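You operate a simulated robot arm through the tools that you are given. There is no shell and no other tool.

Carry out the task below with a simulated robot arm. There is one attempt and no reset: what you move stays moved.

## Task
Put the weight on the low pile, reset and jog two blanks.
Fine: before you jog, push the back support up to the pile and turn the speed to slow. Set down upright: black weight.
Where things are to end (x, y in the base frame): black weight within 30 mm of [1140, 130].

Only the result counts: the job must be done as asked and must still hold three seconds after the hand-in. Knocking over, shifting, dropping, spilling or breaking anything else fails it.

## Robot
A 7-joint arm with a two-finger parallel gripper, fixed in place. Base frame: the origin is at the foot of the arm, x ahead of it, y to its left, z up. Lengths are in mm, angles in degrees, forces in N, time in s.
Its first joint turns from -166.0 to 166.0 degrees. Payload 4.4 kg.
The TCP is the grasp point between the finger pads, 23 mm short of the fingertips. In the tool frame z runs along the fingers and y along their closing line. Largest opening 94 mm; finger width 38, thickness 10; the body of the gripper, 54 by 96 mm, starts 39 mm behind the TCP.
Orientation is told as [roll, pitch, yaw] about the base's x, y, z axes, in that order, counted from this pose: with the fingers straight down and closing along the base's y, the tool's x points along the base's -x, its y along +y and its z along -z.

## Interface
- The arm moves only by the tool apply_moves. Its argument "plan" is a list of rows, each a list of 7 numbers: the shift along the tool's x, y, z in mm, then the turn, a rotation vector about the tool's x, y, z in degrees, then the closure, from 0 (fully open) to 1 (shut). In form: [[x, y, z, rx, ry, rz, grip], ...]. A call has 1 to 20 rows; each row shifts and turns the commanded pose from where the row before left it, along the tool's axes as they then stand. A row lasts 0.2 s, in which the tool goes at most 50 mm and 8.6 degrees; a call with a longer step from one row to the next is refused whole, and so is a gripper value outside its range. A pose out of reach is approached as far as the arm can. The call stops where the force on the tool passes 40 N (or 10 N more than at its start, if that is more) or the arm is blocked; 0.2 s more then pass. The fingers move at their own pace (about 72 mm/s each) and stop on an object; they squeeze with about 37 N. The grip force told is the motor's: it shows also when the fingers shut on nothing. Time passes only in rows, and 0.2 s behind the last, so rows that do not move let the fingers close. The reply holds the time, the measured pose of the TCP, the force on the tool along the base axes, the opening and the grip force, in the units named above and with some noise, with the torque about the TCP (base axes, N m) and any sound that the robot's microphone picked up, and new pictures: "show" is both (left out), scene, wrist or none.
- Cameras (640 x 400 px; columns grow to the right, rows downward): "scene" is fixed at [49.8, -651.3, 1533.2]; the picture's right is [0.77, -0.64, 0.00], its down [-0.29, -0.35, -0.89] and it looks along [0.57, 0.68, -0.45] (base axes); focal length 352 px, centre (320, 200). "wrist" rides on the gripper at [86, 16, -75] in the tool frame; the picture's right is [-0.18, 0.98, 0.00], its down [-0.58, -0.11, -0.81] and it looks along [-0.79, -0.15, 0.59] (tool axes); focal length 243 px, centre (320, 200). There is no depth. A picture from a camera that has moved, and an enlarged one, comes with that camera's place and axes in the base frame and with its lens.
- inspect(camera, box): a new picture of the part [left, top, right, bottom] of that camera's present view, enlarged. It takes no simulated time.
- job_done(): hands the job in; it is judged then, once.

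Places have to be worked out from the pictures, the camera data and where the tool is seen. Open the gripper and draw the arm clear of the work before you hand the job in, unless the task says otherwise.

The tools are called after "Call:" as a command line: name --pt "numbers of a row" for each row, then --argument value for the rest, lists and objects as JSON in quotes. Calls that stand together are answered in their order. apply_moves: Moves the arm, as the interface text tells. Its arguments: {"type":"object","properties":{"plan":{"type":"array","items":{"type":"array","items":{"type":"number"}}},"show":{"type":"string","enum":["both","scene","wrist","none"]}},"required":["plan"]} The other tools are called the same way: inspect (camera, box) takes an enlarged picture of a part of a camera's view; job_done () hands the job in.

At the start:

```text
time_s: 0.0
ee_pos: [675.3, 10.0, 1277.7]
tcp_rot: [0.1, 0.0, 0.0]
ft_force: [-0.4, 0.2, -0.4]
moment: [0.06, -0.03, 0.0]
grip_width: 93.9
finger_force: 0.1
```

scene: 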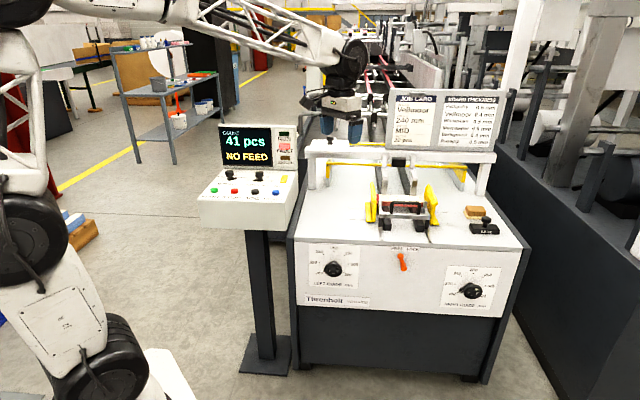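
wrist: 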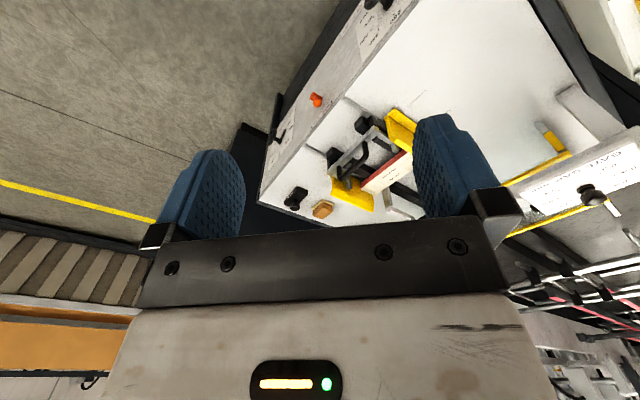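

I start by looking closely at the machine, the control panel and the cards in the scene view.

Call:
inspect --camera "scene" --box '[190, 115, 310, 235]'

Call:
inspect --camera "scene" --box '[380, 80, 510, 160]'

Call:
inspect --camera "scene" --box '[340, 150, 510, 256]'

Call:
inspect --camera "scene" --box '[290, 230, 530, 380]'

Call:
inspect --camera "wrist" --box '[250, 60, 450, 230]'

```text
3.33 times, centred on (250, 175) of scene
camera zoom: at [49.8, -651.3, 1533.2], right [0.77, -0.64, 0.0], down [-0.29, -0.35, -0.89], along [0.57, 0.68, -0.45], focal length 1174 px, centre (553, 283)
```

zoom: 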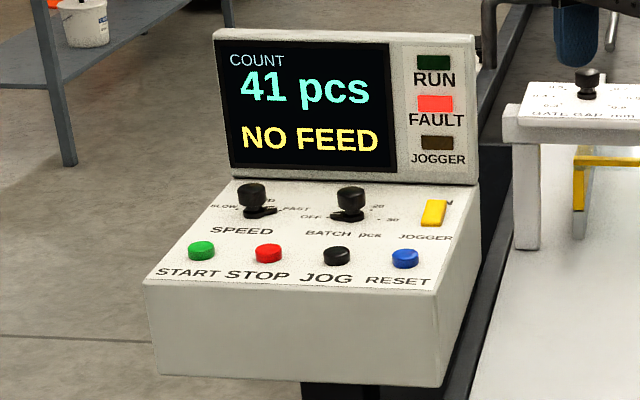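

```text
4.92 times, centred on (445, 120) of scene
camera zoom: at [49.8, -651.3, 1533.2], right [0.77, -0.64, 0.0], down [-0.29, -0.35, -0.89], along [0.57, 0.68, -0.45], focal length 1734 px, centre (-295, 594)
```

zoom: 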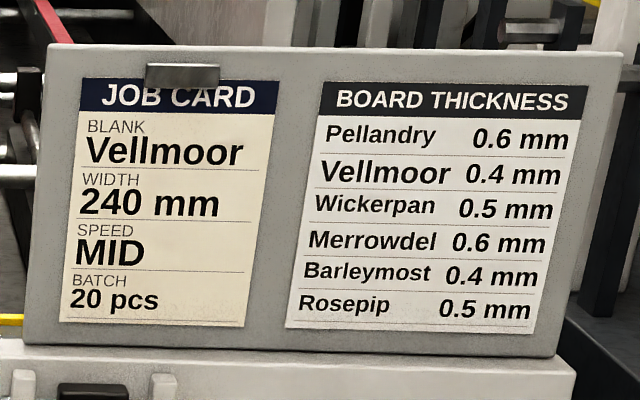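

```text
3.76 times, centred on (425, 203) of scene
camera zoom: at [49.8, -651.3, 1533.2], right [0.77, -0.64, 0.0], down [-0.29, -0.35, -0.89], along [0.57, 0.68, -0.45], focal length 1326 px, centre (-75, 189)
```

zoom: 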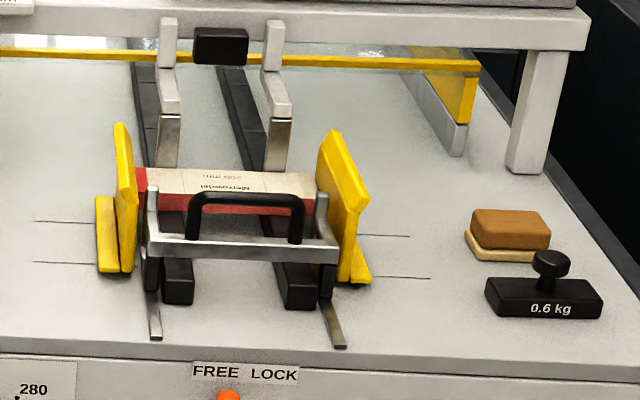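

```text
2.67 times, centred on (410, 305) of scene
camera zoom: at [49.8, -651.3, 1533.2], right [0.77, -0.64, 0.0], down [-0.29, -0.35, -0.89], along [0.57, 0.68, -0.45], focal length 939 px, centre (80, -80)
```

zoom: 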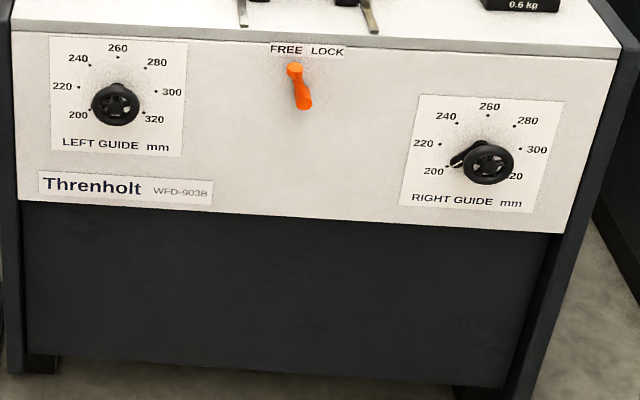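

```text
2.35 times, centred on (350, 145) of wrist
camera zoom: at [589.0, 26.5, 1352.5], right [0.18, 0.98, 0.0], down [0.58, -0.11, 0.81], along [0.79, -0.15, -0.59], focal length 571 px, centre (249, 329)
```

zoom: 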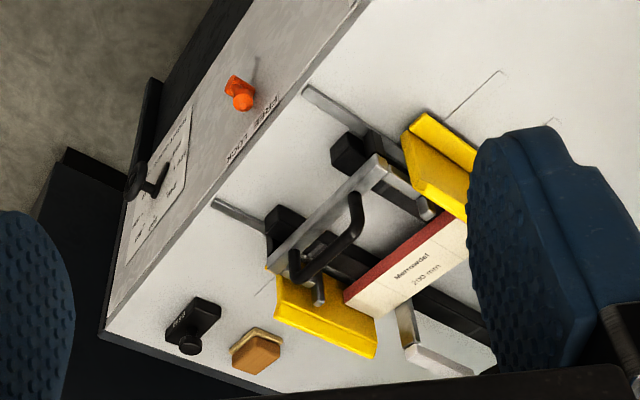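

The machine seems rotated about 45° to the base; the pile top computes to about z=876 at the target. I zoom in on the lever, the support and the knobs.

Call:
inspect --camera "scene" --box '[382, 240, 422, 276]'

Call:
inspect --camera "scene" --box '[360, 175, 445, 245]'

Call:
inspect --camera "scene" --box '[215, 165, 295, 205]'

Call:
inspect --camera "wrist" --box '[300, 80, 430, 220]'

Call:
inspect --camera "scene" --box '[455, 195, 515, 245]'

```text
11.11 times, centred on (402, 258) of scene
camera zoom: at [49.8, -651.3, 1533.2], right [0.77, -0.64, 0.0], down [-0.29, -0.35, -0.89], along [0.57, 0.68, -0.45], focal length 3914 px, centre (-591, -444)
```

zoom: 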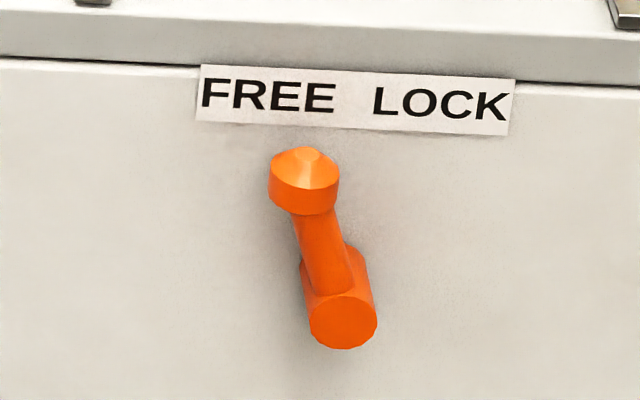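

```text
5.71 times, centred on (402, 210) of scene
camera zoom: at [49.8, -651.3, 1533.2], right [0.77, -0.64, 0.0], down [-0.29, -0.35, -0.89], along [0.57, 0.68, -0.45], focal length 2013 px, centre (-151, 143)
```

zoom: 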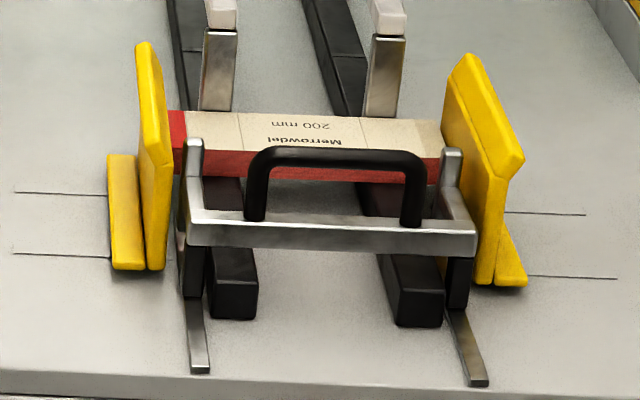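

```text
8.00 times, centred on (255, 185) of scene
camera zoom: at [49.8, -651.3, 1533.2], right [0.77, -0.64, 0.0], down [-0.29, -0.35, -0.89], along [0.57, 0.68, -0.45], focal length 2818 px, centre (840, 320)
```

zoom: 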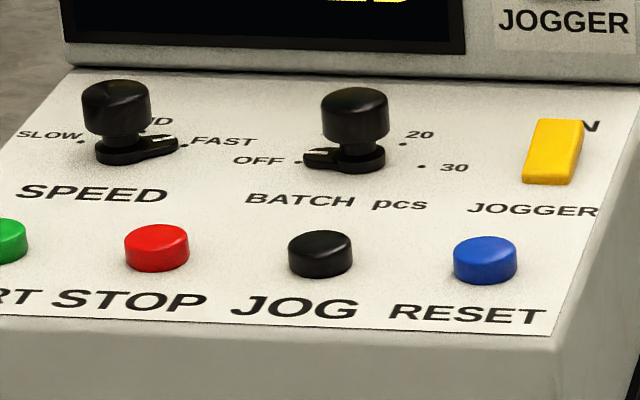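

```text
2.86 times, centred on (365, 150) of wrist
camera zoom: at [589.0, 26.5, 1352.5], right [0.18, 0.98, 0.0], down [0.58, -0.11, 0.81], along [0.79, -0.15, -0.59], focal length 693 px, centre (191, 343)
```

zoom: 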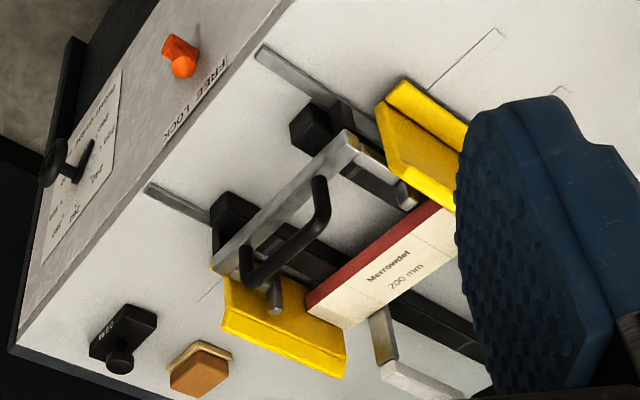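

```text
8.00 times, centred on (485, 220) of scene
camera zoom: at [49.8, -651.3, 1533.2], right [0.77, -0.64, 0.0], down [-0.29, -0.35, -0.89], along [0.57, 0.68, -0.45], focal length 2818 px, centre (-1000, 40)
```

zoom: 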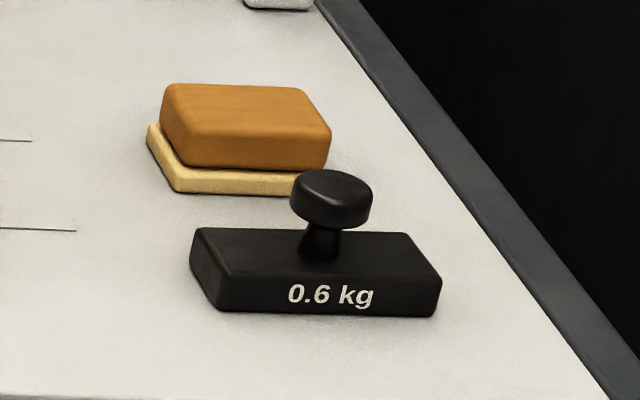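

The lever looks to be at FREE (tip up-left of its boss), and speed is at FAST. I turn the tool toward the left to view the panel with the wrist camera.

Call:
apply_moves --pt "0 0 0 0 0 -8.5 0" --pt "0 0 0 0 0 -8.5 0" --pt "0 0 0 0 0 -8.5 0" --pt "0 0 0 0 0 -8.5 0" --pt "0 0 0 0 0 -8.5 0" --pt "0 0 0 0 0 -8.5 0"

```text
time_s: 1.4
ee_pos: [675.2, 9.2, 1277.8]
tcp_rot: [0.0, 0.1, 51.1]
ft_force: [0.2, -0.4, -0.6]
moment: [-0.03, 0.02, 0.02]
grip_width: 93.7
finger_force: 0.0
camera wrist: at [608.5, -46.4, 1352.7], right [-0.65, 0.76, 0.0], down [0.45, 0.38, 0.81], along [0.61, 0.52, -0.59], focal length 243 px, centre (320, 200)
```

scene: 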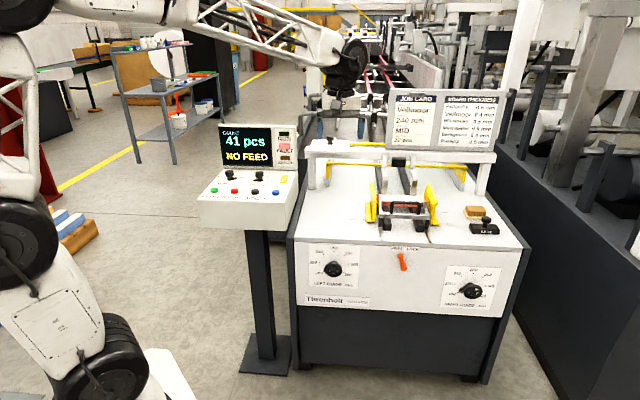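
wrist: 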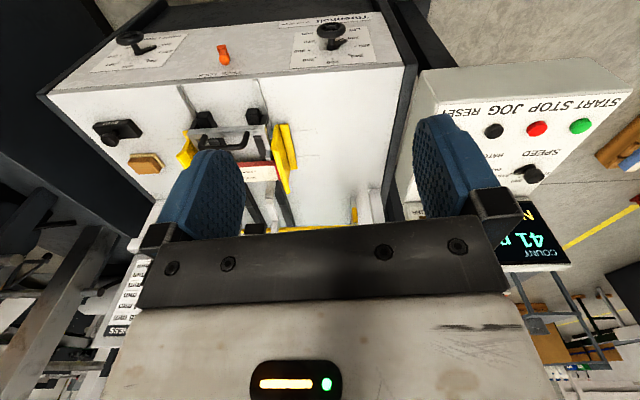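

The wrist view gives the second line of sight: JOG triangulates to about (616, 398, 972). I zoom for accurate pixels.

Call:
inspect --camera "wrist" --box '[420, 60, 640, 198]'

Call:
inspect --camera "wrist" --box '[80, 90, 320, 240]'

Call:
inspect --camera "wrist" --box '[200, 30, 250, 90]'

```text
2.90 times, centred on (530, 129) of wrist
camera zoom: at [608.5, -46.4, 1352.7], right [-0.65, 0.76, 0.0], down [0.45, 0.38, 0.81], along [0.61, 0.52, -0.59], focal length 703 px, centre (-289, 406)
```

zoom: 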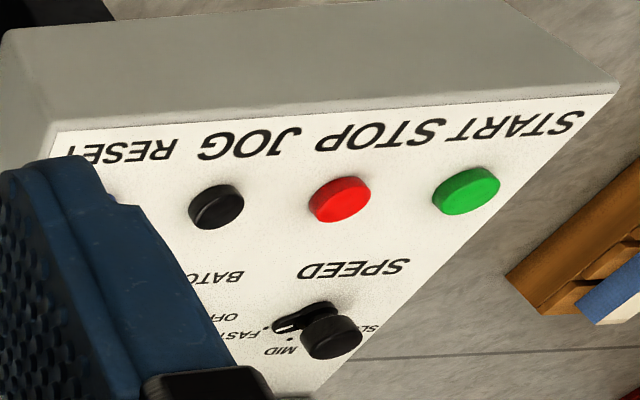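

```text
2.67 times, centred on (200, 165) of wrist
camera zoom: at [608.5, -46.4, 1352.7], right [-0.65, 0.76, 0.0], down [0.45, 0.38, 0.81], along [0.61, 0.52, -0.59], focal length 647 px, centre (640, 293)
```

zoom: 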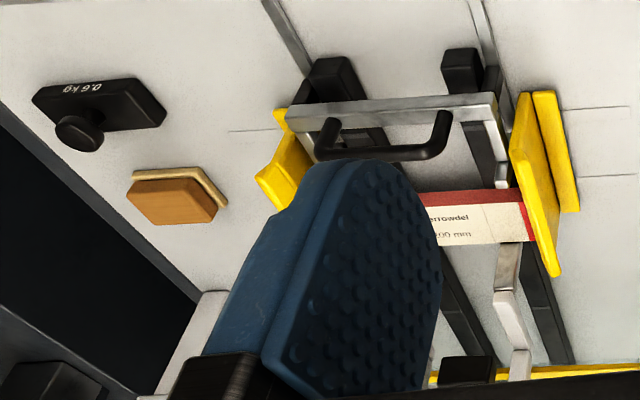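

```text
6.67 times, centred on (225, 60) of wrist
camera zoom: at [608.5, -46.4, 1352.7], right [-0.65, 0.76, 0.0], down [0.45, 0.38, 0.81], along [0.61, 0.52, -0.59], focal length 1618 px, centre (953, 1133)
```

zoom: 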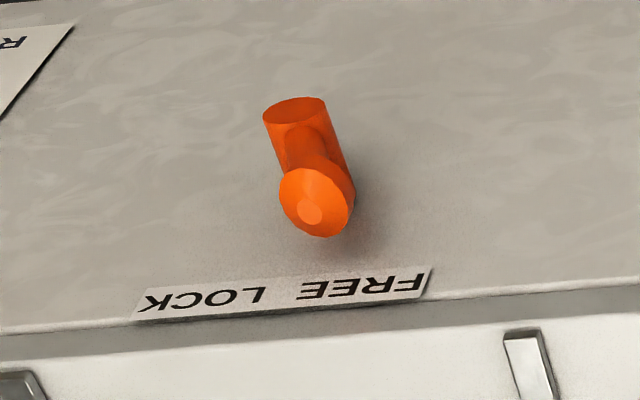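

The lever points to FREE, table top is at z≈832, and the weight's knob is near (1243, -184, 883). I next test reach: yaw back to about -8° and tilt the fingers forward about 48° in free air.

Call:
apply_moves --pt "0 0 0 0 0 8.5 0" --pt "0 0 0 0 0 8.5 0" --pt "0 0 0 0 0 8.5 0" --pt "0 0 0 0 0 8.5 0" --pt "0 0 0 0 0 8.5 0" --pt "0 0 0 0 0 8.5 0" --pt "0 0 0 0 0 8.5 0" --pt "0 0 0 0 -8 0 0" --pt "0 0 0 0 -8 0 0" --pt "0 0 0 0 -8 0 0" --pt "0 0 0 0 -8 0 0" --pt "0 0 0 0 -8 0 0" --pt "0 0 0 0 -8 0 0"

```text
time_s: 4.2
ee_pos: [675.4, 10.7, 1277.4]
tcp_rot: [0.0, -48.1, -8.5]
ft_force: [0.2, -1.1, 0.3]
moment: [0.04, 0.02, 0.01]
grip_width: 94.1
finger_force: 0.0
camera wrist: at [565.9, 42.7, 1262.9], right [0.27, 0.95, 0.14], down [-0.23, -0.08, 0.97], along [0.94, -0.29, 0.2], focal length 243 px, centre (320, 200)
```

scene: 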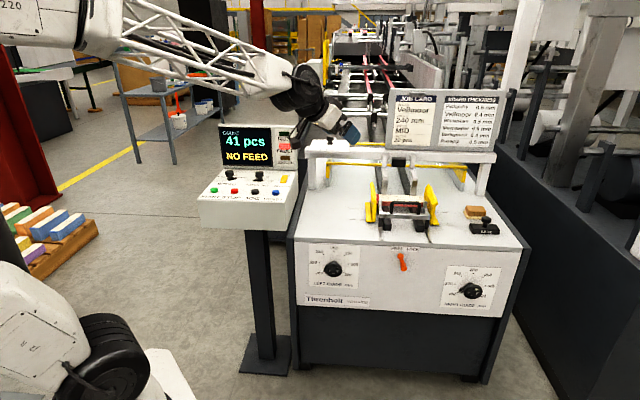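
wrist: 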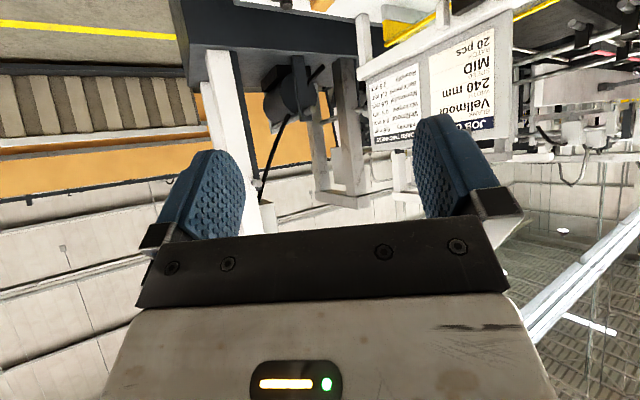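

The arm took the tilt well. I now extend outward to about (1100, -130, 1150), well above the machine.

Call:
apply_moves --pt "-20 -7.6 41.3 0 0 0 0" --pt "-20 -7.6 41.3 0 0 0 0" --pt "-20 -7.6 41.3 0 0 0 0" --pt "-20 -7.6 41.3 0 0 0 0" --pt "-20 -7.6 41.3 0 0 0 0" --pt "-20 -7.6 41.3 0 0 0 0" --pt "-20 -7.6 41.3 0 0 0 0" --pt "-20 -7.6 41.3 0 0 0 0" --pt "-20 -7.6 41.3 0 0 0 0" --pt "-20 -7.6 41.3 0 0 0 0"

```text
time_s: 6.4
ee_pos: [1097.2, -131.3, 1151.5]
tcp_rot: [0.0, -48.2, -8.4]
ft_force: [0.3, 0.1, 1.5]
moment: [0.0, 0.09, 0.0]
grip_width: 93.9
finger_force: 0.2
camera wrist: at [988.6, -97.9, 1137.3], right [0.27, 0.95, 0.14], down [-0.23, -0.08, 0.97], along [0.94, -0.29, 0.2], focal length 243 px, centre (320, 200)
```

scene: 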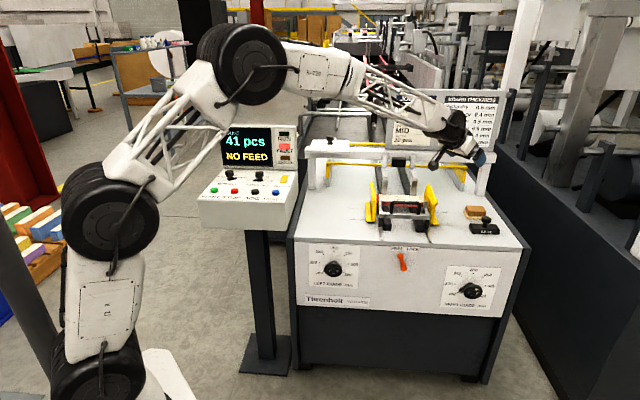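
wrist: 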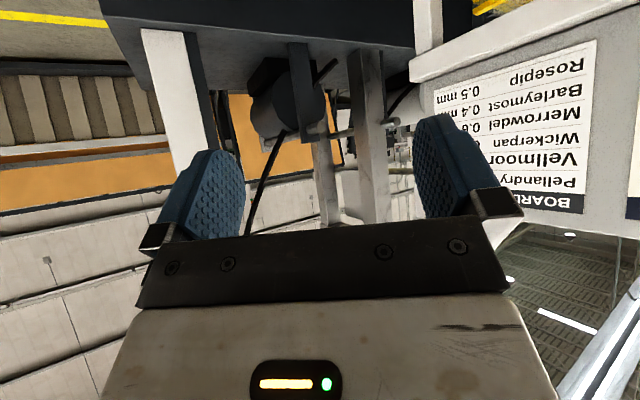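

Reach is comfortable. Now I go to a viewpoint ahead of the support (fingers down, yaw 45°) to examine the support, pile and gap.

Call:
apply_moves --pt "25 3.9 -39 0 0 0 0" --pt "25 3.9 -39 0 0 0 0" --pt "25 3.9 -39 0 0 0 0" --pt "25 3.9 -39 0 0 0 0" --pt "0 0 0 0 8 0 0" --pt "0 0 0 0 8 0 0" --pt "0 0 0 0 8 0 0" --pt "0 0 0 0 8 0 0" --pt "0 0 0 0 8 0 0" --pt "0 0 0 0 8 0 0" --pt "0 0 0 0 0 -7.63 0" --pt "0 0 0 0 0 -7.63 0" --pt "0 0 0 0 0 -7.63 0" --pt "0 0 0 0 0 -7.63 0" --pt "0 0 0 0 0 -7.63 0" --pt "0 0 0 0 0 -7.63 0" --pt "0 0 0 0 0 -7.63 0"

```text
time_s: 10.0
ee_pos: [920.7, -87.9, 1179.6]
tcp_rot: [0.1, 0.1, 44.9]
ft_force: [-0.3, -0.2, 0.2]
moment: [0.03, 0.01, 0.04]
grip_width: 93.8
finger_force: 0.1
camera wrist: at [848.7, -137.1, 1255.1], right [-0.57, 0.82, 0.0], down [0.49, 0.33, 0.81], along [0.67, 0.46, -0.59], focal length 243 px, centre (320, 200)
```

scene: 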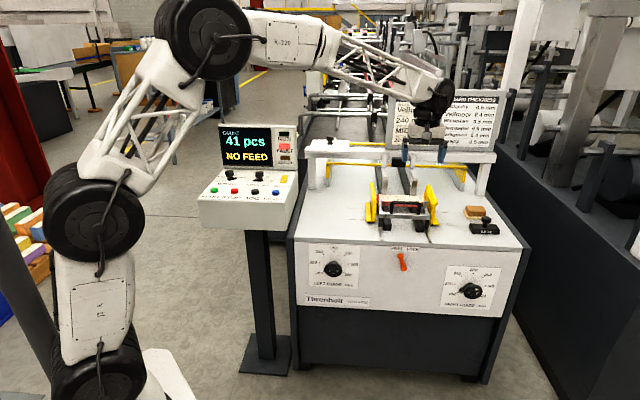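
wrist: 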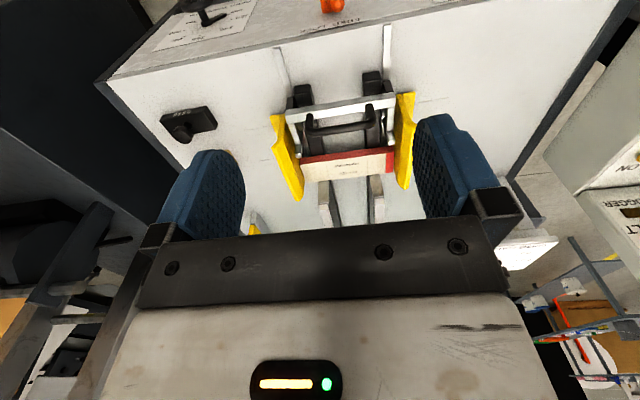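

Call:
inspect --camera "wrist" --box '[260, 60, 430, 230]'

Call:
inspect --camera "wrist" --box '[150, 90, 230, 150]'

```text
2.35 times, centred on (345, 145) of wrist
camera zoom: at [848.7, -137.1, 1255.1], right [-0.57, 0.82, 0.0], down [0.49, 0.33, 0.81], along [0.67, 0.46, -0.59], focal length 571 px, centre (261, 329)
```

zoom: 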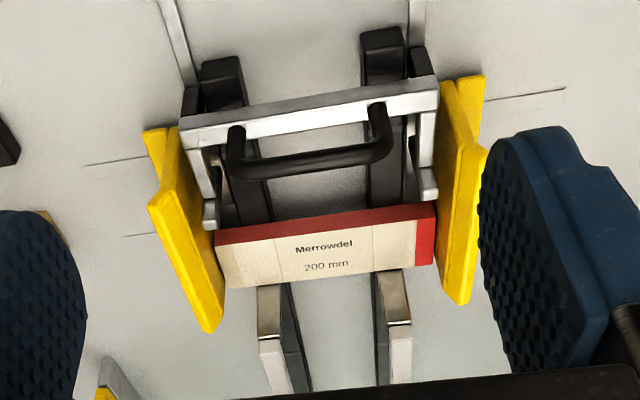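

```text
6.67 times, centred on (190, 120) of wrist
camera zoom: at [848.7, -137.1, 1255.1], right [-0.57, 0.82, 0.0], down [0.49, 0.33, 0.81], along [0.67, 0.46, -0.59], focal length 1618 px, centre (1187, 733)
```

zoom: 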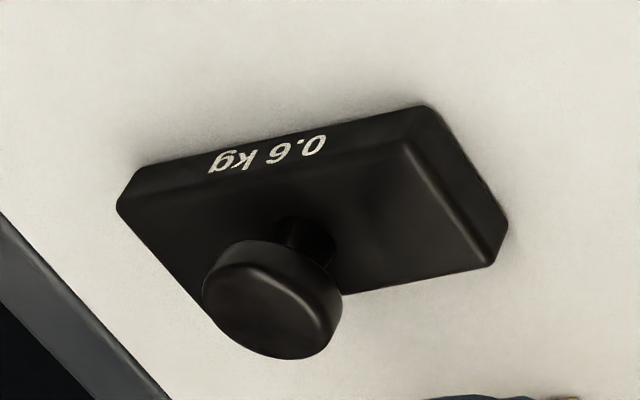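

The support's two arms end in upright pads just short of the pile's rear face. I descend in front of the handle with fingers open to get an accurate close view.

Call:
apply_moves --pt "-18 0 42 0 0 0 0" --pt "-18 0 42 0 0 0 0" --pt "-18 0 42 0 0 0 0" --pt "-18 0 42 0 0 0 0" --pt "-18 0 42 0 0 0 0"

Call:
inspect --camera "wrist" --box '[160, 20, 480, 220]'

```text
time_s: 11.2
ee_pos: [987.0, -22.4, 973.4]
tcp_rot: [-0.1, -0.1, 44.9]
ft_force: [0.4, 0.3, -0.4]
moment: [-0.01, 0.0, 0.03]
grip_width: 93.8
finger_force: 0.0
camera wrist: at [914.7, -71.6, 1048.3], right [-0.56, 0.83, 0.0], down [0.49, 0.33, 0.81], along [0.67, 0.45, -0.59], focal length 243 px, centre (320, 200)
```

scene: 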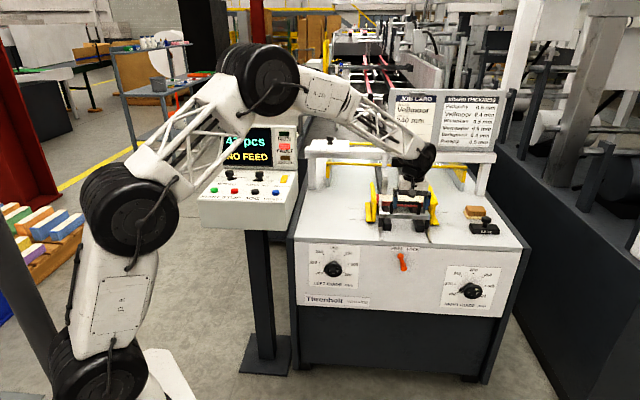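
wrist: 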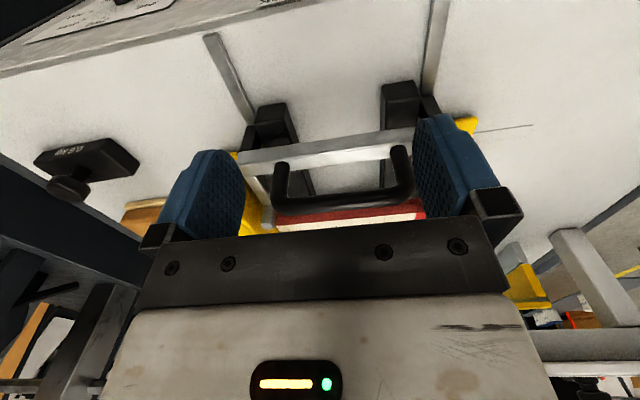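

```text
2.00 times, centred on (320, 120) of wrist
camera zoom: at [914.7, -71.6, 1048.3], right [-0.56, 0.83, 0.0], down [0.49, 0.33, 0.81], along [0.67, 0.45, -0.59], focal length 485 px, centre (320, 360)
```

zoom: 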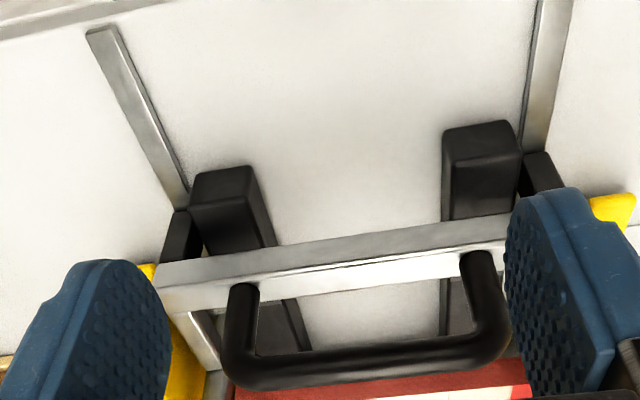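

The handle bar measures F≈747 (along the feed), z≈937, centred on the tool. I close the fingers, lower so the tips overlap the handle, and advance to just short of it.

Call:
apply_moves --pt "0 0 0 0 0 0 1" --pt "0 0 0 0 0 0 1" --pt "0 0 0 0 0 0 1" --pt "0 0 0 0 0 0 1" --pt "0 2 17 0 0 0 1" --pt "0 0 16 0 0 0 1" --pt "-15 0 0 0 0 0 1" --pt "-13 0 0 0 0 0 1"

```text
time_s: 13.0
ee_pos: [1005.4, -2.1, 937.7]
tcp_rot: [0.0, 0.0, 44.9]
ft_force: [0.0, -0.9, 0.0]
moment: [0.0, 0.02, 0.0]
grip_width: 0.2
finger_force: 36.3
camera wrist: at [932.8, -50.7, 1012.8], right [-0.56, 0.83, 0.0], down [0.49, 0.33, 0.81], along [0.67, 0.45, -0.59], focal length 243 px, centre (320, 200)
```

scene: 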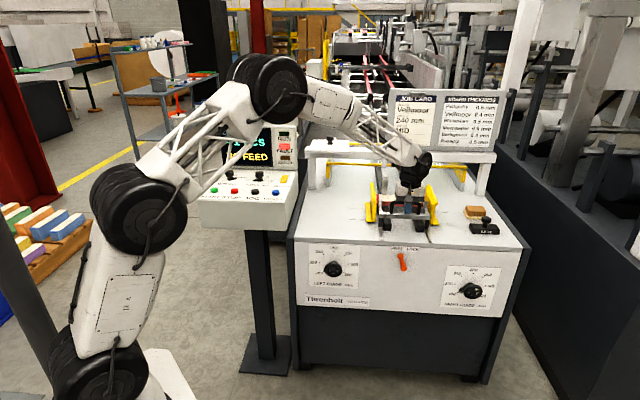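
wrist: 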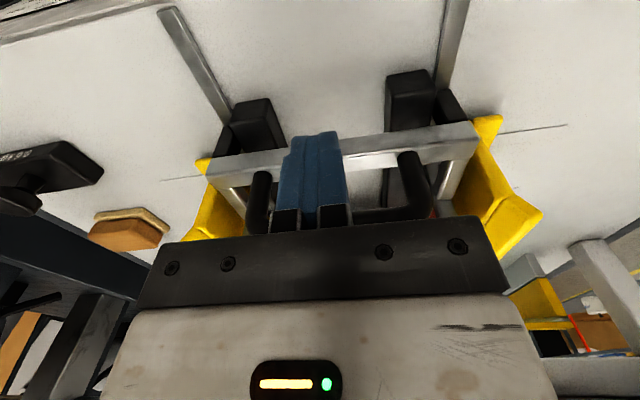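

Fingers are shut in front of the handle. I advance in small steps, watching the force.

Call:
apply_moves --pt "-3 0 0 0 0 0 1" --pt "-3 0 0 0 0 0 1" --pt "-2 0 0 0 0 0 1" --pt "-2 0 0 0 0 0 1" --show "wrist"

Call:
apply_moves --pt "-2 0 0 0 0 0 1" --pt "-2 0 0 0 0 0 1" --pt "-2 0 0 0 0 0 1" --show "wrist"

```text
time_s: 14.0
ee_pos: [1011.4, 2.9, 936.2]
tcp_rot: [0.1, 0.0, 44.9]
ft_force: [-1.5, -0.1, 0.9]
moment: [0.02, -0.01, 0.04]
grip_width: 0.0
finger_force: 36.8
camera wrist: at [938.4, -45.1, 1012.5], right [-0.56, 0.83, 0.0], down [0.49, 0.33, 0.81], along [0.67, 0.45, -0.59], focal length 243 px, centre (320, 200)
```

wrist: 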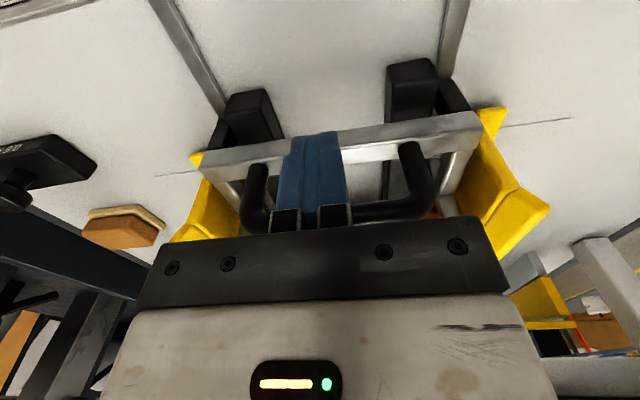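

```text
time_s: 14.8
ee_pos: [1015.7, 9.1, 938.3]
tcp_rot: [0.0, 0.0, 44.8]
ft_force: [-1.8, -0.8, 0.2]
moment: [0.01, 0.0, -0.01]
grip_width: 0.0
finger_force: 36.5
camera wrist: at [942.8, -40.6, 1012.5], right [-0.56, 0.83, 0.0], down [0.49, 0.33, 0.81], along [0.67, 0.45, -0.59], focal length 243 px, centre (320, 200)
```

wrist: 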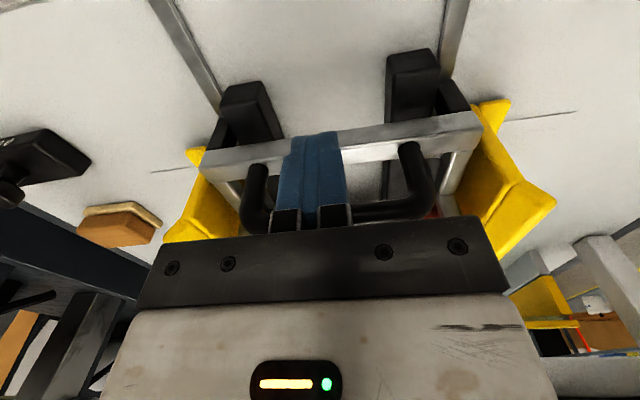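

The handle is now moving together with the fingers at only ~2 N. I look closely at the gap between the pads and the pile.

Call:
inspect --camera "wrist" --box '[380, 120, 500, 230]'

Call:
inspect --camera "scene" --box '[360, 175, 445, 245]'

```text
3.64 times, centred on (440, 175) of wrist
camera zoom: at [942.8, -40.6, 1012.5], right [-0.56, 0.83, 0.0], down [0.49, 0.33, 0.81], along [0.67, 0.45, -0.59], focal length 882 px, centre (-116, 291)
```

zoom: 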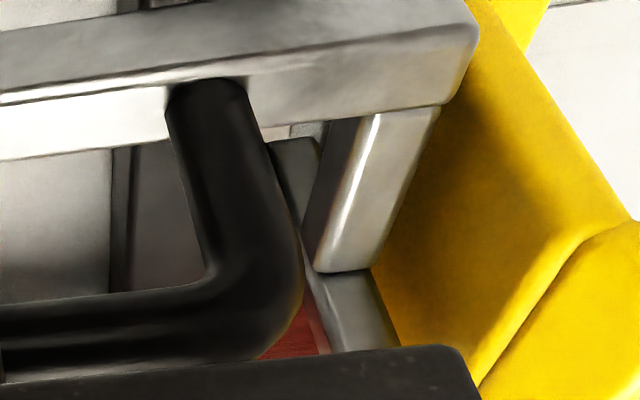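

```text
5.71 times, centred on (402, 210) of scene
camera zoom: at [49.8, -651.3, 1533.2], right [0.77, -0.64, 0.0], down [-0.29, -0.35, -0.89], along [0.57, 0.68, -0.45], focal length 2013 px, centre (-151, 143)
```

zoom: 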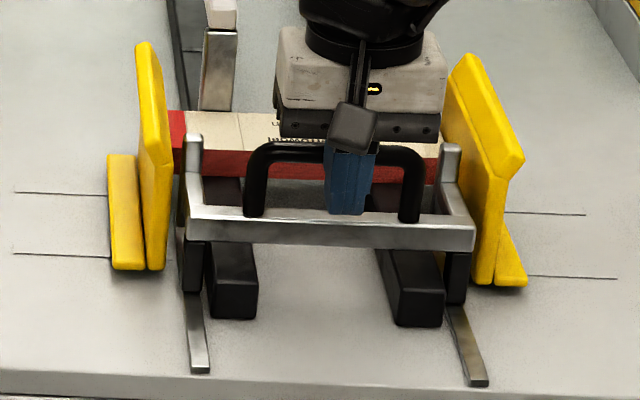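

The support has moved about 8–10 mm with more gap left. I continue in small steps with frequent readings.

Call:
apply_moves --pt "-2 0 0 0 0 0 1" --pt "-2 0 0 0 0 0 1" --show "none"

Call:
apply_moves --pt "-2 0 0 0 0 0 1" --show "none"

Call:
apply_moves --pt "-2 0 0 0 0 0 1" --show "scene"

Call:
inspect --camera "scene" --box '[360, 175, 445, 245]'

```text
time_s: 15.4
ee_pos: [1017.7, 11.9, 936.3]
tcp_rot: [0.0, 0.0, 44.9]
ft_force: [-1.6, -1.5, 0.1]
moment: [0.02, 0.01, 0.03]
grip_width: 0.0
finger_force: 36.7
```

```text
time_s: 15.8
ee_pos: [1018.6, 11.1, 936.7]
tcp_rot: [0.1, 0.0, 44.9]
ft_force: [-1.3, -1.2, 0.8]
moment: [0.01, -0.02, 0.0]
grip_width: 0.2
finger_force: 37.1
```

```text
time_s: 16.2
ee_pos: [1019.6, 14.1, 936.6]
tcp_rot: [-0.1, 0.0, 44.9]
ft_force: [-0.2, -2.2, -1.1]
moment: [0.02, 0.0, 0.01]
grip_width: 0.0
finger_force: 36.8
```

scene: 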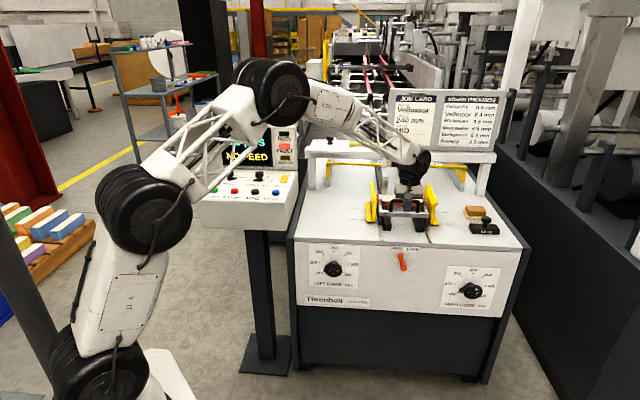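

```text
5.71 times, centred on (402, 210) of scene
camera zoom: at [49.8, -651.3, 1533.2], right [0.77, -0.64, 0.0], down [-0.29, -0.35, -0.89], along [0.57, 0.68, -0.45], focal length 2013 px, centre (-151, 143)
```

zoom: 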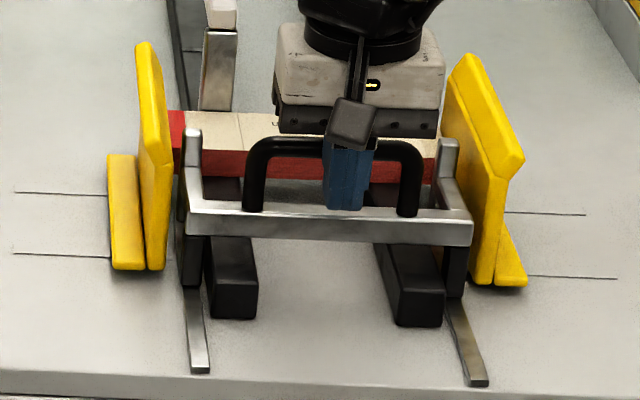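

Still only ~2 N. I keep advancing slowly.

Call:
apply_moves --pt "-2 0 0 0 0 0 1" --show "none"

Call:
apply_moves --pt "-2 0 0 0 0 0 1" --show "none"

Call:
apply_moves --pt "-2 0 0 0 0 0 1" --show "wrist"

Call:
inspect --camera "wrist" --box '[380, 120, 500, 230]'

Call:
inspect --camera "scene" --box '[360, 175, 445, 245]'

```text
time_s: 16.6
ee_pos: [1022.7, 14.7, 936.6]
tcp_rot: [-0.1, 0.0, 44.9]
ft_force: [-1.3, 0.0, -0.7]
moment: [0.0, 0.01, 0.05]
grip_width: 0.0
finger_force: 37.2
```

```text
time_s: 17.0
ee_pos: [1022.9, 16.0, 937.4]
tcp_rot: [0.0, 0.0, 44.8]
ft_force: [-1.2, -2.0, 0.0]
moment: [0.01, -0.01, 0.03]
grip_width: 0.3
finger_force: 36.8
```

```text
time_s: 17.4
ee_pos: [1025.4, 17.4, 937.1]
tcp_rot: [0.0, 0.0, 44.8]
ft_force: [-0.4, -0.7, 0.9]
moment: [0.02, 0.01, 0.05]
grip_width: 0.1
finger_force: 37.3
camera wrist: at [952.2, -31.1, 1012.1], right [-0.56, 0.83, 0.0], down [0.49, 0.33, 0.81], along [0.67, 0.45, -0.59], focal length 243 px, centre (320, 200)
```

wrist: 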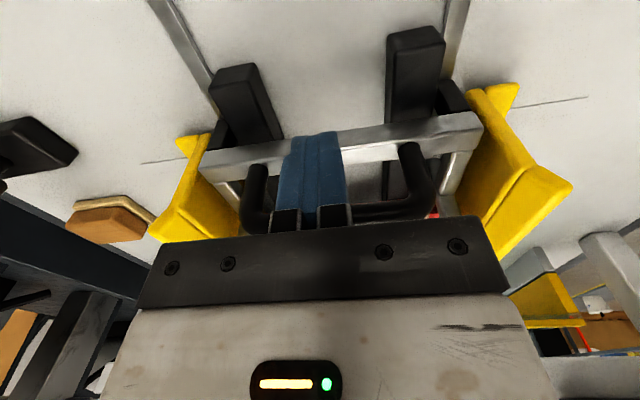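

```text
3.64 times, centred on (440, 175) of wrist
camera zoom: at [952.2, -31.1, 1012.1], right [-0.56, 0.83, 0.0], down [0.49, 0.33, 0.81], along [0.67, 0.45, -0.59], focal length 882 px, centre (-116, 291)
```

zoom: 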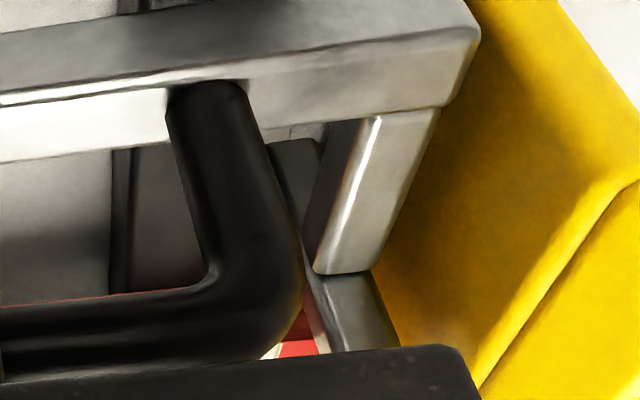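

```text
5.71 times, centred on (402, 210) of scene
camera zoom: at [49.8, -651.3, 1533.2], right [0.77, -0.64, 0.0], down [-0.29, -0.35, -0.89], along [0.57, 0.68, -0.45], focal length 2013 px, centre (-151, 143)
```

zoom: 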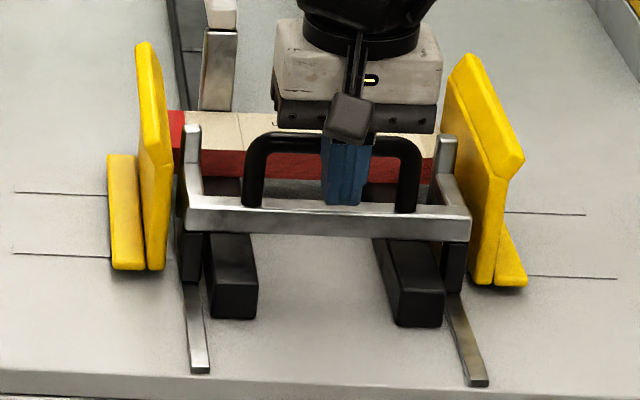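

Moved about 20 mm; by my estimate the pads are close to the pile. I continue in 1–1.5 mm steps.

Call:
apply_moves --pt "-1.5 0 0 0 0 0 1" --show "none"

Call:
apply_moves --pt "-1.5 0 0 0 0 0 1" --show "none"

Call:
apply_moves --pt "-1.5 0 0 0 0 0 1" --show "wrist"

Call:
inspect --camera "scene" --box '[370, 180, 430, 220]'

Call:
inspect --camera "wrist" --box '[380, 120, 500, 230]'

```text
time_s: 17.8
ee_pos: [1025.1, 19.7, 937.2]
tcp_rot: [0.0, 0.1, 45.0]
ft_force: [0.1, -1.3, -0.7]
moment: [0.0, 0.0, 0.0]
grip_width: 0.1
finger_force: 37.1
```

```text
time_s: 18.2
ee_pos: [1027.2, 20.5, 937.1]
tcp_rot: [-0.1, 0.1, 44.9]
ft_force: [-0.4, -1.1, 1.0]
moment: [0.0, 0.01, 0.01]
grip_width: 0.2
finger_force: 36.9
```

```text
time_s: 18.6
ee_pos: [1027.7, 21.3, 936.7]
tcp_rot: [0.0, 0.1, 44.9]
ft_force: [-1.6, -1.0, 0.6]
moment: [0.0, 0.0, 0.02]
grip_width: 0.2
finger_force: 37.7
camera wrist: at [955.2, -28.1, 1011.9], right [-0.56, 0.83, 0.0], down [0.49, 0.33, 0.81], along [0.67, 0.45, -0.59], focal length 243 px, centre (320, 200)
```

wrist: 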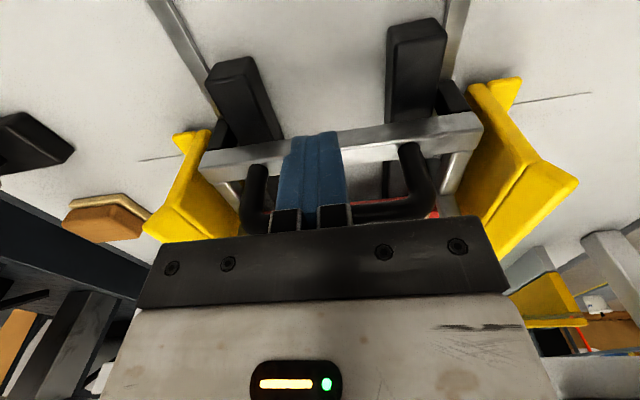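

```text
10.00 times, centred on (400, 200) of scene
camera zoom: at [49.8, -651.3, 1533.2], right [0.77, -0.64, 0.0], down [-0.29, -0.35, -0.89], along [0.57, 0.68, -0.45], focal length 3523 px, centre (-480, 200)
```

zoom: 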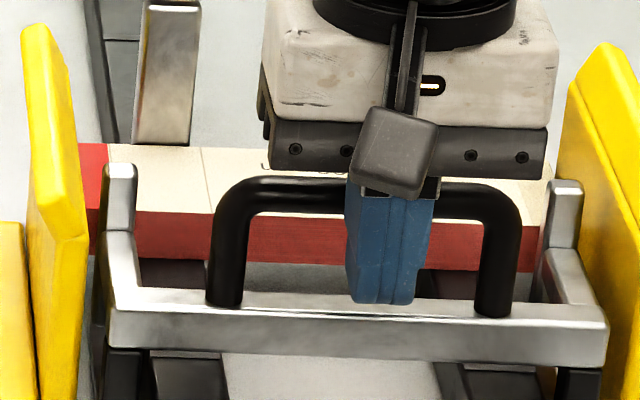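

```text
3.64 times, centred on (440, 175) of wrist
camera zoom: at [955.2, -28.1, 1011.9], right [-0.56, 0.83, 0.0], down [0.49, 0.33, 0.81], along [0.67, 0.45, -0.59], focal length 882 px, centre (-116, 291)
```

zoom: 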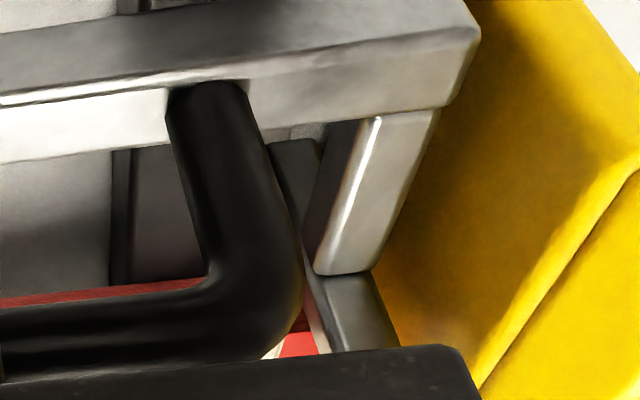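

Still free travel (~1.5 N); the red left end of the pile gives me a reference for detecting any pile motion. I continue.

Call:
apply_moves --pt "-1.5 0 0 0 0 0 1" --show "none"

Call:
apply_moves --pt "-1.5 0 0 0 0 0 1" --show "scene"

Call:
inspect --camera "scene" --box '[370, 180, 430, 220]'

```text
time_s: 19.0
ee_pos: [1028.5, 21.8, 937.1]
tcp_rot: [0.0, 0.0, 44.8]
ft_force: [-0.9, -1.4, 1.1]
moment: [0.03, -0.04, -0.03]
grip_width: 0.0
finger_force: 37.1
```

```text
time_s: 19.4
ee_pos: [1029.7, 22.8, 936.5]
tcp_rot: [0.0, 0.0, 44.9]
ft_force: [-1.9, -1.5, 0.5]
moment: [0.03, 0.01, 0.03]
grip_width: 0.0
finger_force: 37.0
```

scene: 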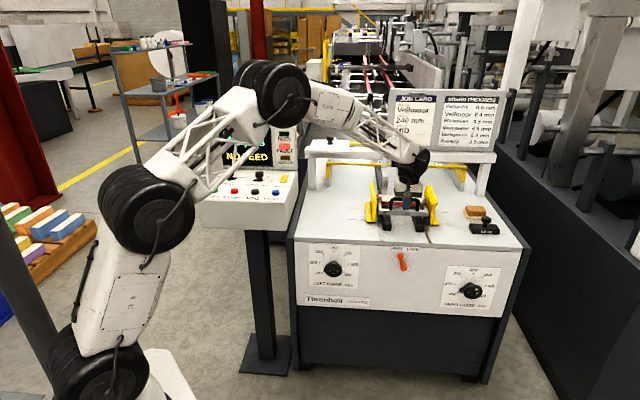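

```text
10.00 times, centred on (400, 200) of scene
camera zoom: at [49.8, -651.3, 1533.2], right [0.77, -0.64, 0.0], down [-0.29, -0.35, -0.89], along [0.57, 0.68, -0.45], focal length 3523 px, centre (-480, 200)
```

zoom: 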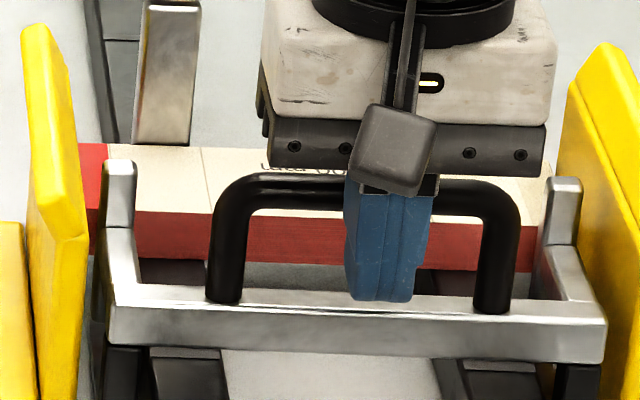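

No contact signature yet. I continue with the same fine steps.

Call:
apply_moves --pt "-1.5 0 0 0 0 0 1" --show "none"

Call:
apply_moves --pt "-1.5 0 0 0 0 0 1" --show "none"

Call:
inspect --camera "scene" --box '[370, 180, 430, 220]'

Call:
inspect --camera "wrist" --box '[380, 120, 500, 230]'

```text
time_s: 19.8
ee_pos: [1031.1, 23.7, 937.2]
tcp_rot: [0.1, 0.0, 44.9]
ft_force: [-2.0, -0.8, -0.8]
moment: [-0.04, 0.01, 0.05]
grip_width: 0.0
finger_force: 37.1
```

```text
time_s: 20.2
ee_pos: [1031.7, 25.7, 936.4]
tcp_rot: [0.0, 0.0, 44.9]
ft_force: [-0.6, -0.9, -0.2]
moment: [0.01, -0.02, -0.01]
grip_width: 0.0
finger_force: 37.0
```

```text
10.00 times, centred on (400, 200) of scene
camera zoom: at [49.8, -651.3, 1533.2], right [0.77, -0.64, 0.0], down [-0.29, -0.35, -0.89], along [0.57, 0.68, -0.45], focal length 3523 px, centre (-480, 200)
```

zoom: 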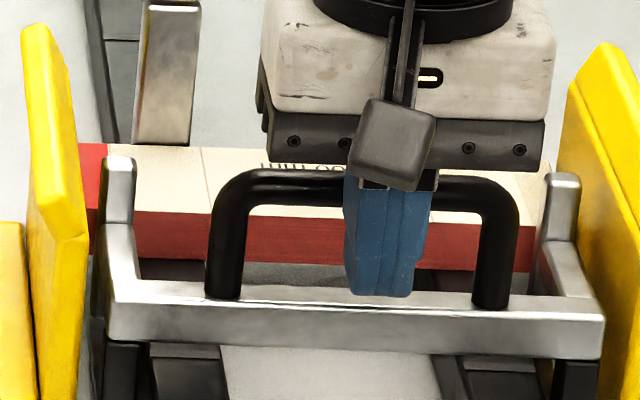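

```text
3.64 times, centred on (440, 175) of wrist
camera zoom: at [959.6, -23.9, 1012.0], right [-0.56, 0.83, 0.0], down [0.49, 0.33, 0.81], along [0.67, 0.45, -0.59], focal length 882 px, centre (-116, 291)
```

zoom: 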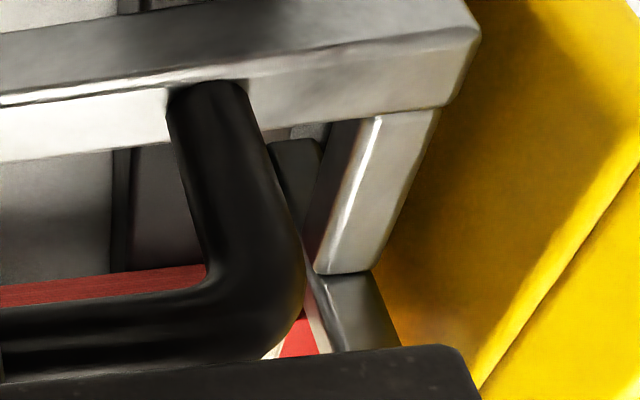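

The pile has not moved in the scene picture and force is unchanged, so there is still a gap. I continue in fine steps.

Call:
apply_moves --pt "-1.5 0 0 0 0 0 1" --show "none"

Call:
apply_moves --pt "-1.5 0 0 0 0 0 1" --show "none"

Call:
inspect --camera "scene" --box '[370, 180, 430, 220]'

Call:
inspect --camera "wrist" --box '[380, 120, 500, 230]'

```text
time_s: 20.6
ee_pos: [1033.1, 25.2, 936.8]
tcp_rot: [0.1, -0.1, 44.9]
ft_force: [-1.8, -0.4, -0.4]
moment: [-0.02, 0.01, 0.0]
grip_width: 0.2
finger_force: 37.2
```

```text
time_s: 21.0
ee_pos: [1034.3, 26.9, 937.3]
tcp_rot: [0.0, 0.0, 44.9]
ft_force: [-1.4, 0.0, -1.0]
moment: [0.02, 0.01, 0.01]
grip_width: 0.0
finger_force: 36.9
```

```text
10.00 times, centred on (400, 200) of scene
camera zoom: at [49.8, -651.3, 1533.2], right [0.77, -0.64, 0.0], down [-0.29, -0.35, -0.89], along [0.57, 0.68, -0.45], focal length 3523 px, centre (-480, 200)
```

zoom: 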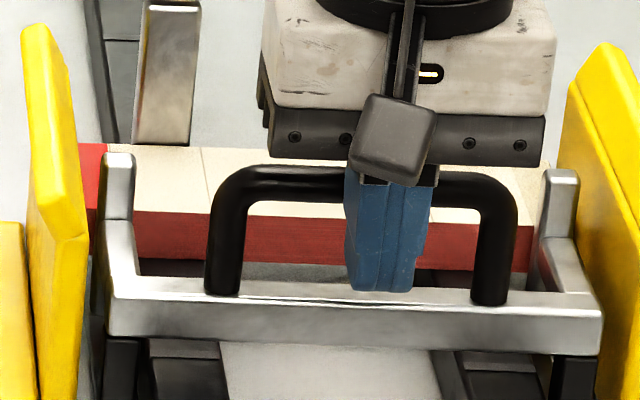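

```text
3.64 times, centred on (440, 175) of wrist
camera zoom: at [962.3, -22.1, 1012.2], right [-0.56, 0.83, 0.0], down [0.49, 0.33, 0.81], along [0.67, 0.45, -0.59], focal length 882 px, centre (-116, 291)
```

zoom: 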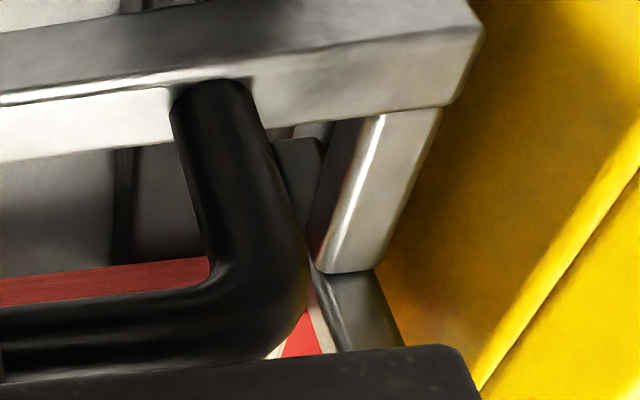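

Same reading; continuing.

Call:
apply_moves --pt "-1.5 0 0 0 0 0 1" --show "none"

Call:
apply_moves --pt "-1.5 0 0 0 0 0 1" --show "none"

Call:
inspect --camera "scene" --box '[370, 180, 430, 220]'

```text
time_s: 21.4
ee_pos: [1034.5, 27.5, 936.6]
tcp_rot: [0.0, 0.0, 44.9]
ft_force: [-0.7, -1.0, 0.7]
moment: [0.03, 0.0, 0.04]
grip_width: 0.0
finger_force: 37.2
```

```text
time_s: 21.8
ee_pos: [1037.3, 28.2, 936.7]
tcp_rot: [0.0, -0.1, 45.0]
ft_force: [0.4, -1.7, 0.1]
moment: [0.0, -0.01, -0.01]
grip_width: 0.0
finger_force: 37.1
```

```text
10.00 times, centred on (400, 200) of scene
camera zoom: at [49.8, -651.3, 1533.2], right [0.77, -0.64, 0.0], down [-0.29, -0.35, -0.89], along [0.57, 0.68, -0.45], focal length 3523 px, centre (-480, 200)
```

zoom: 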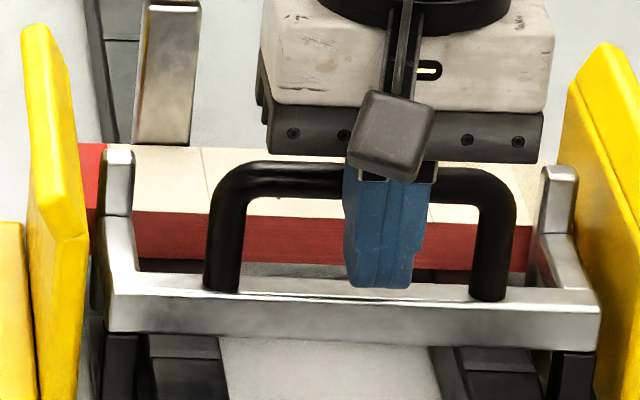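

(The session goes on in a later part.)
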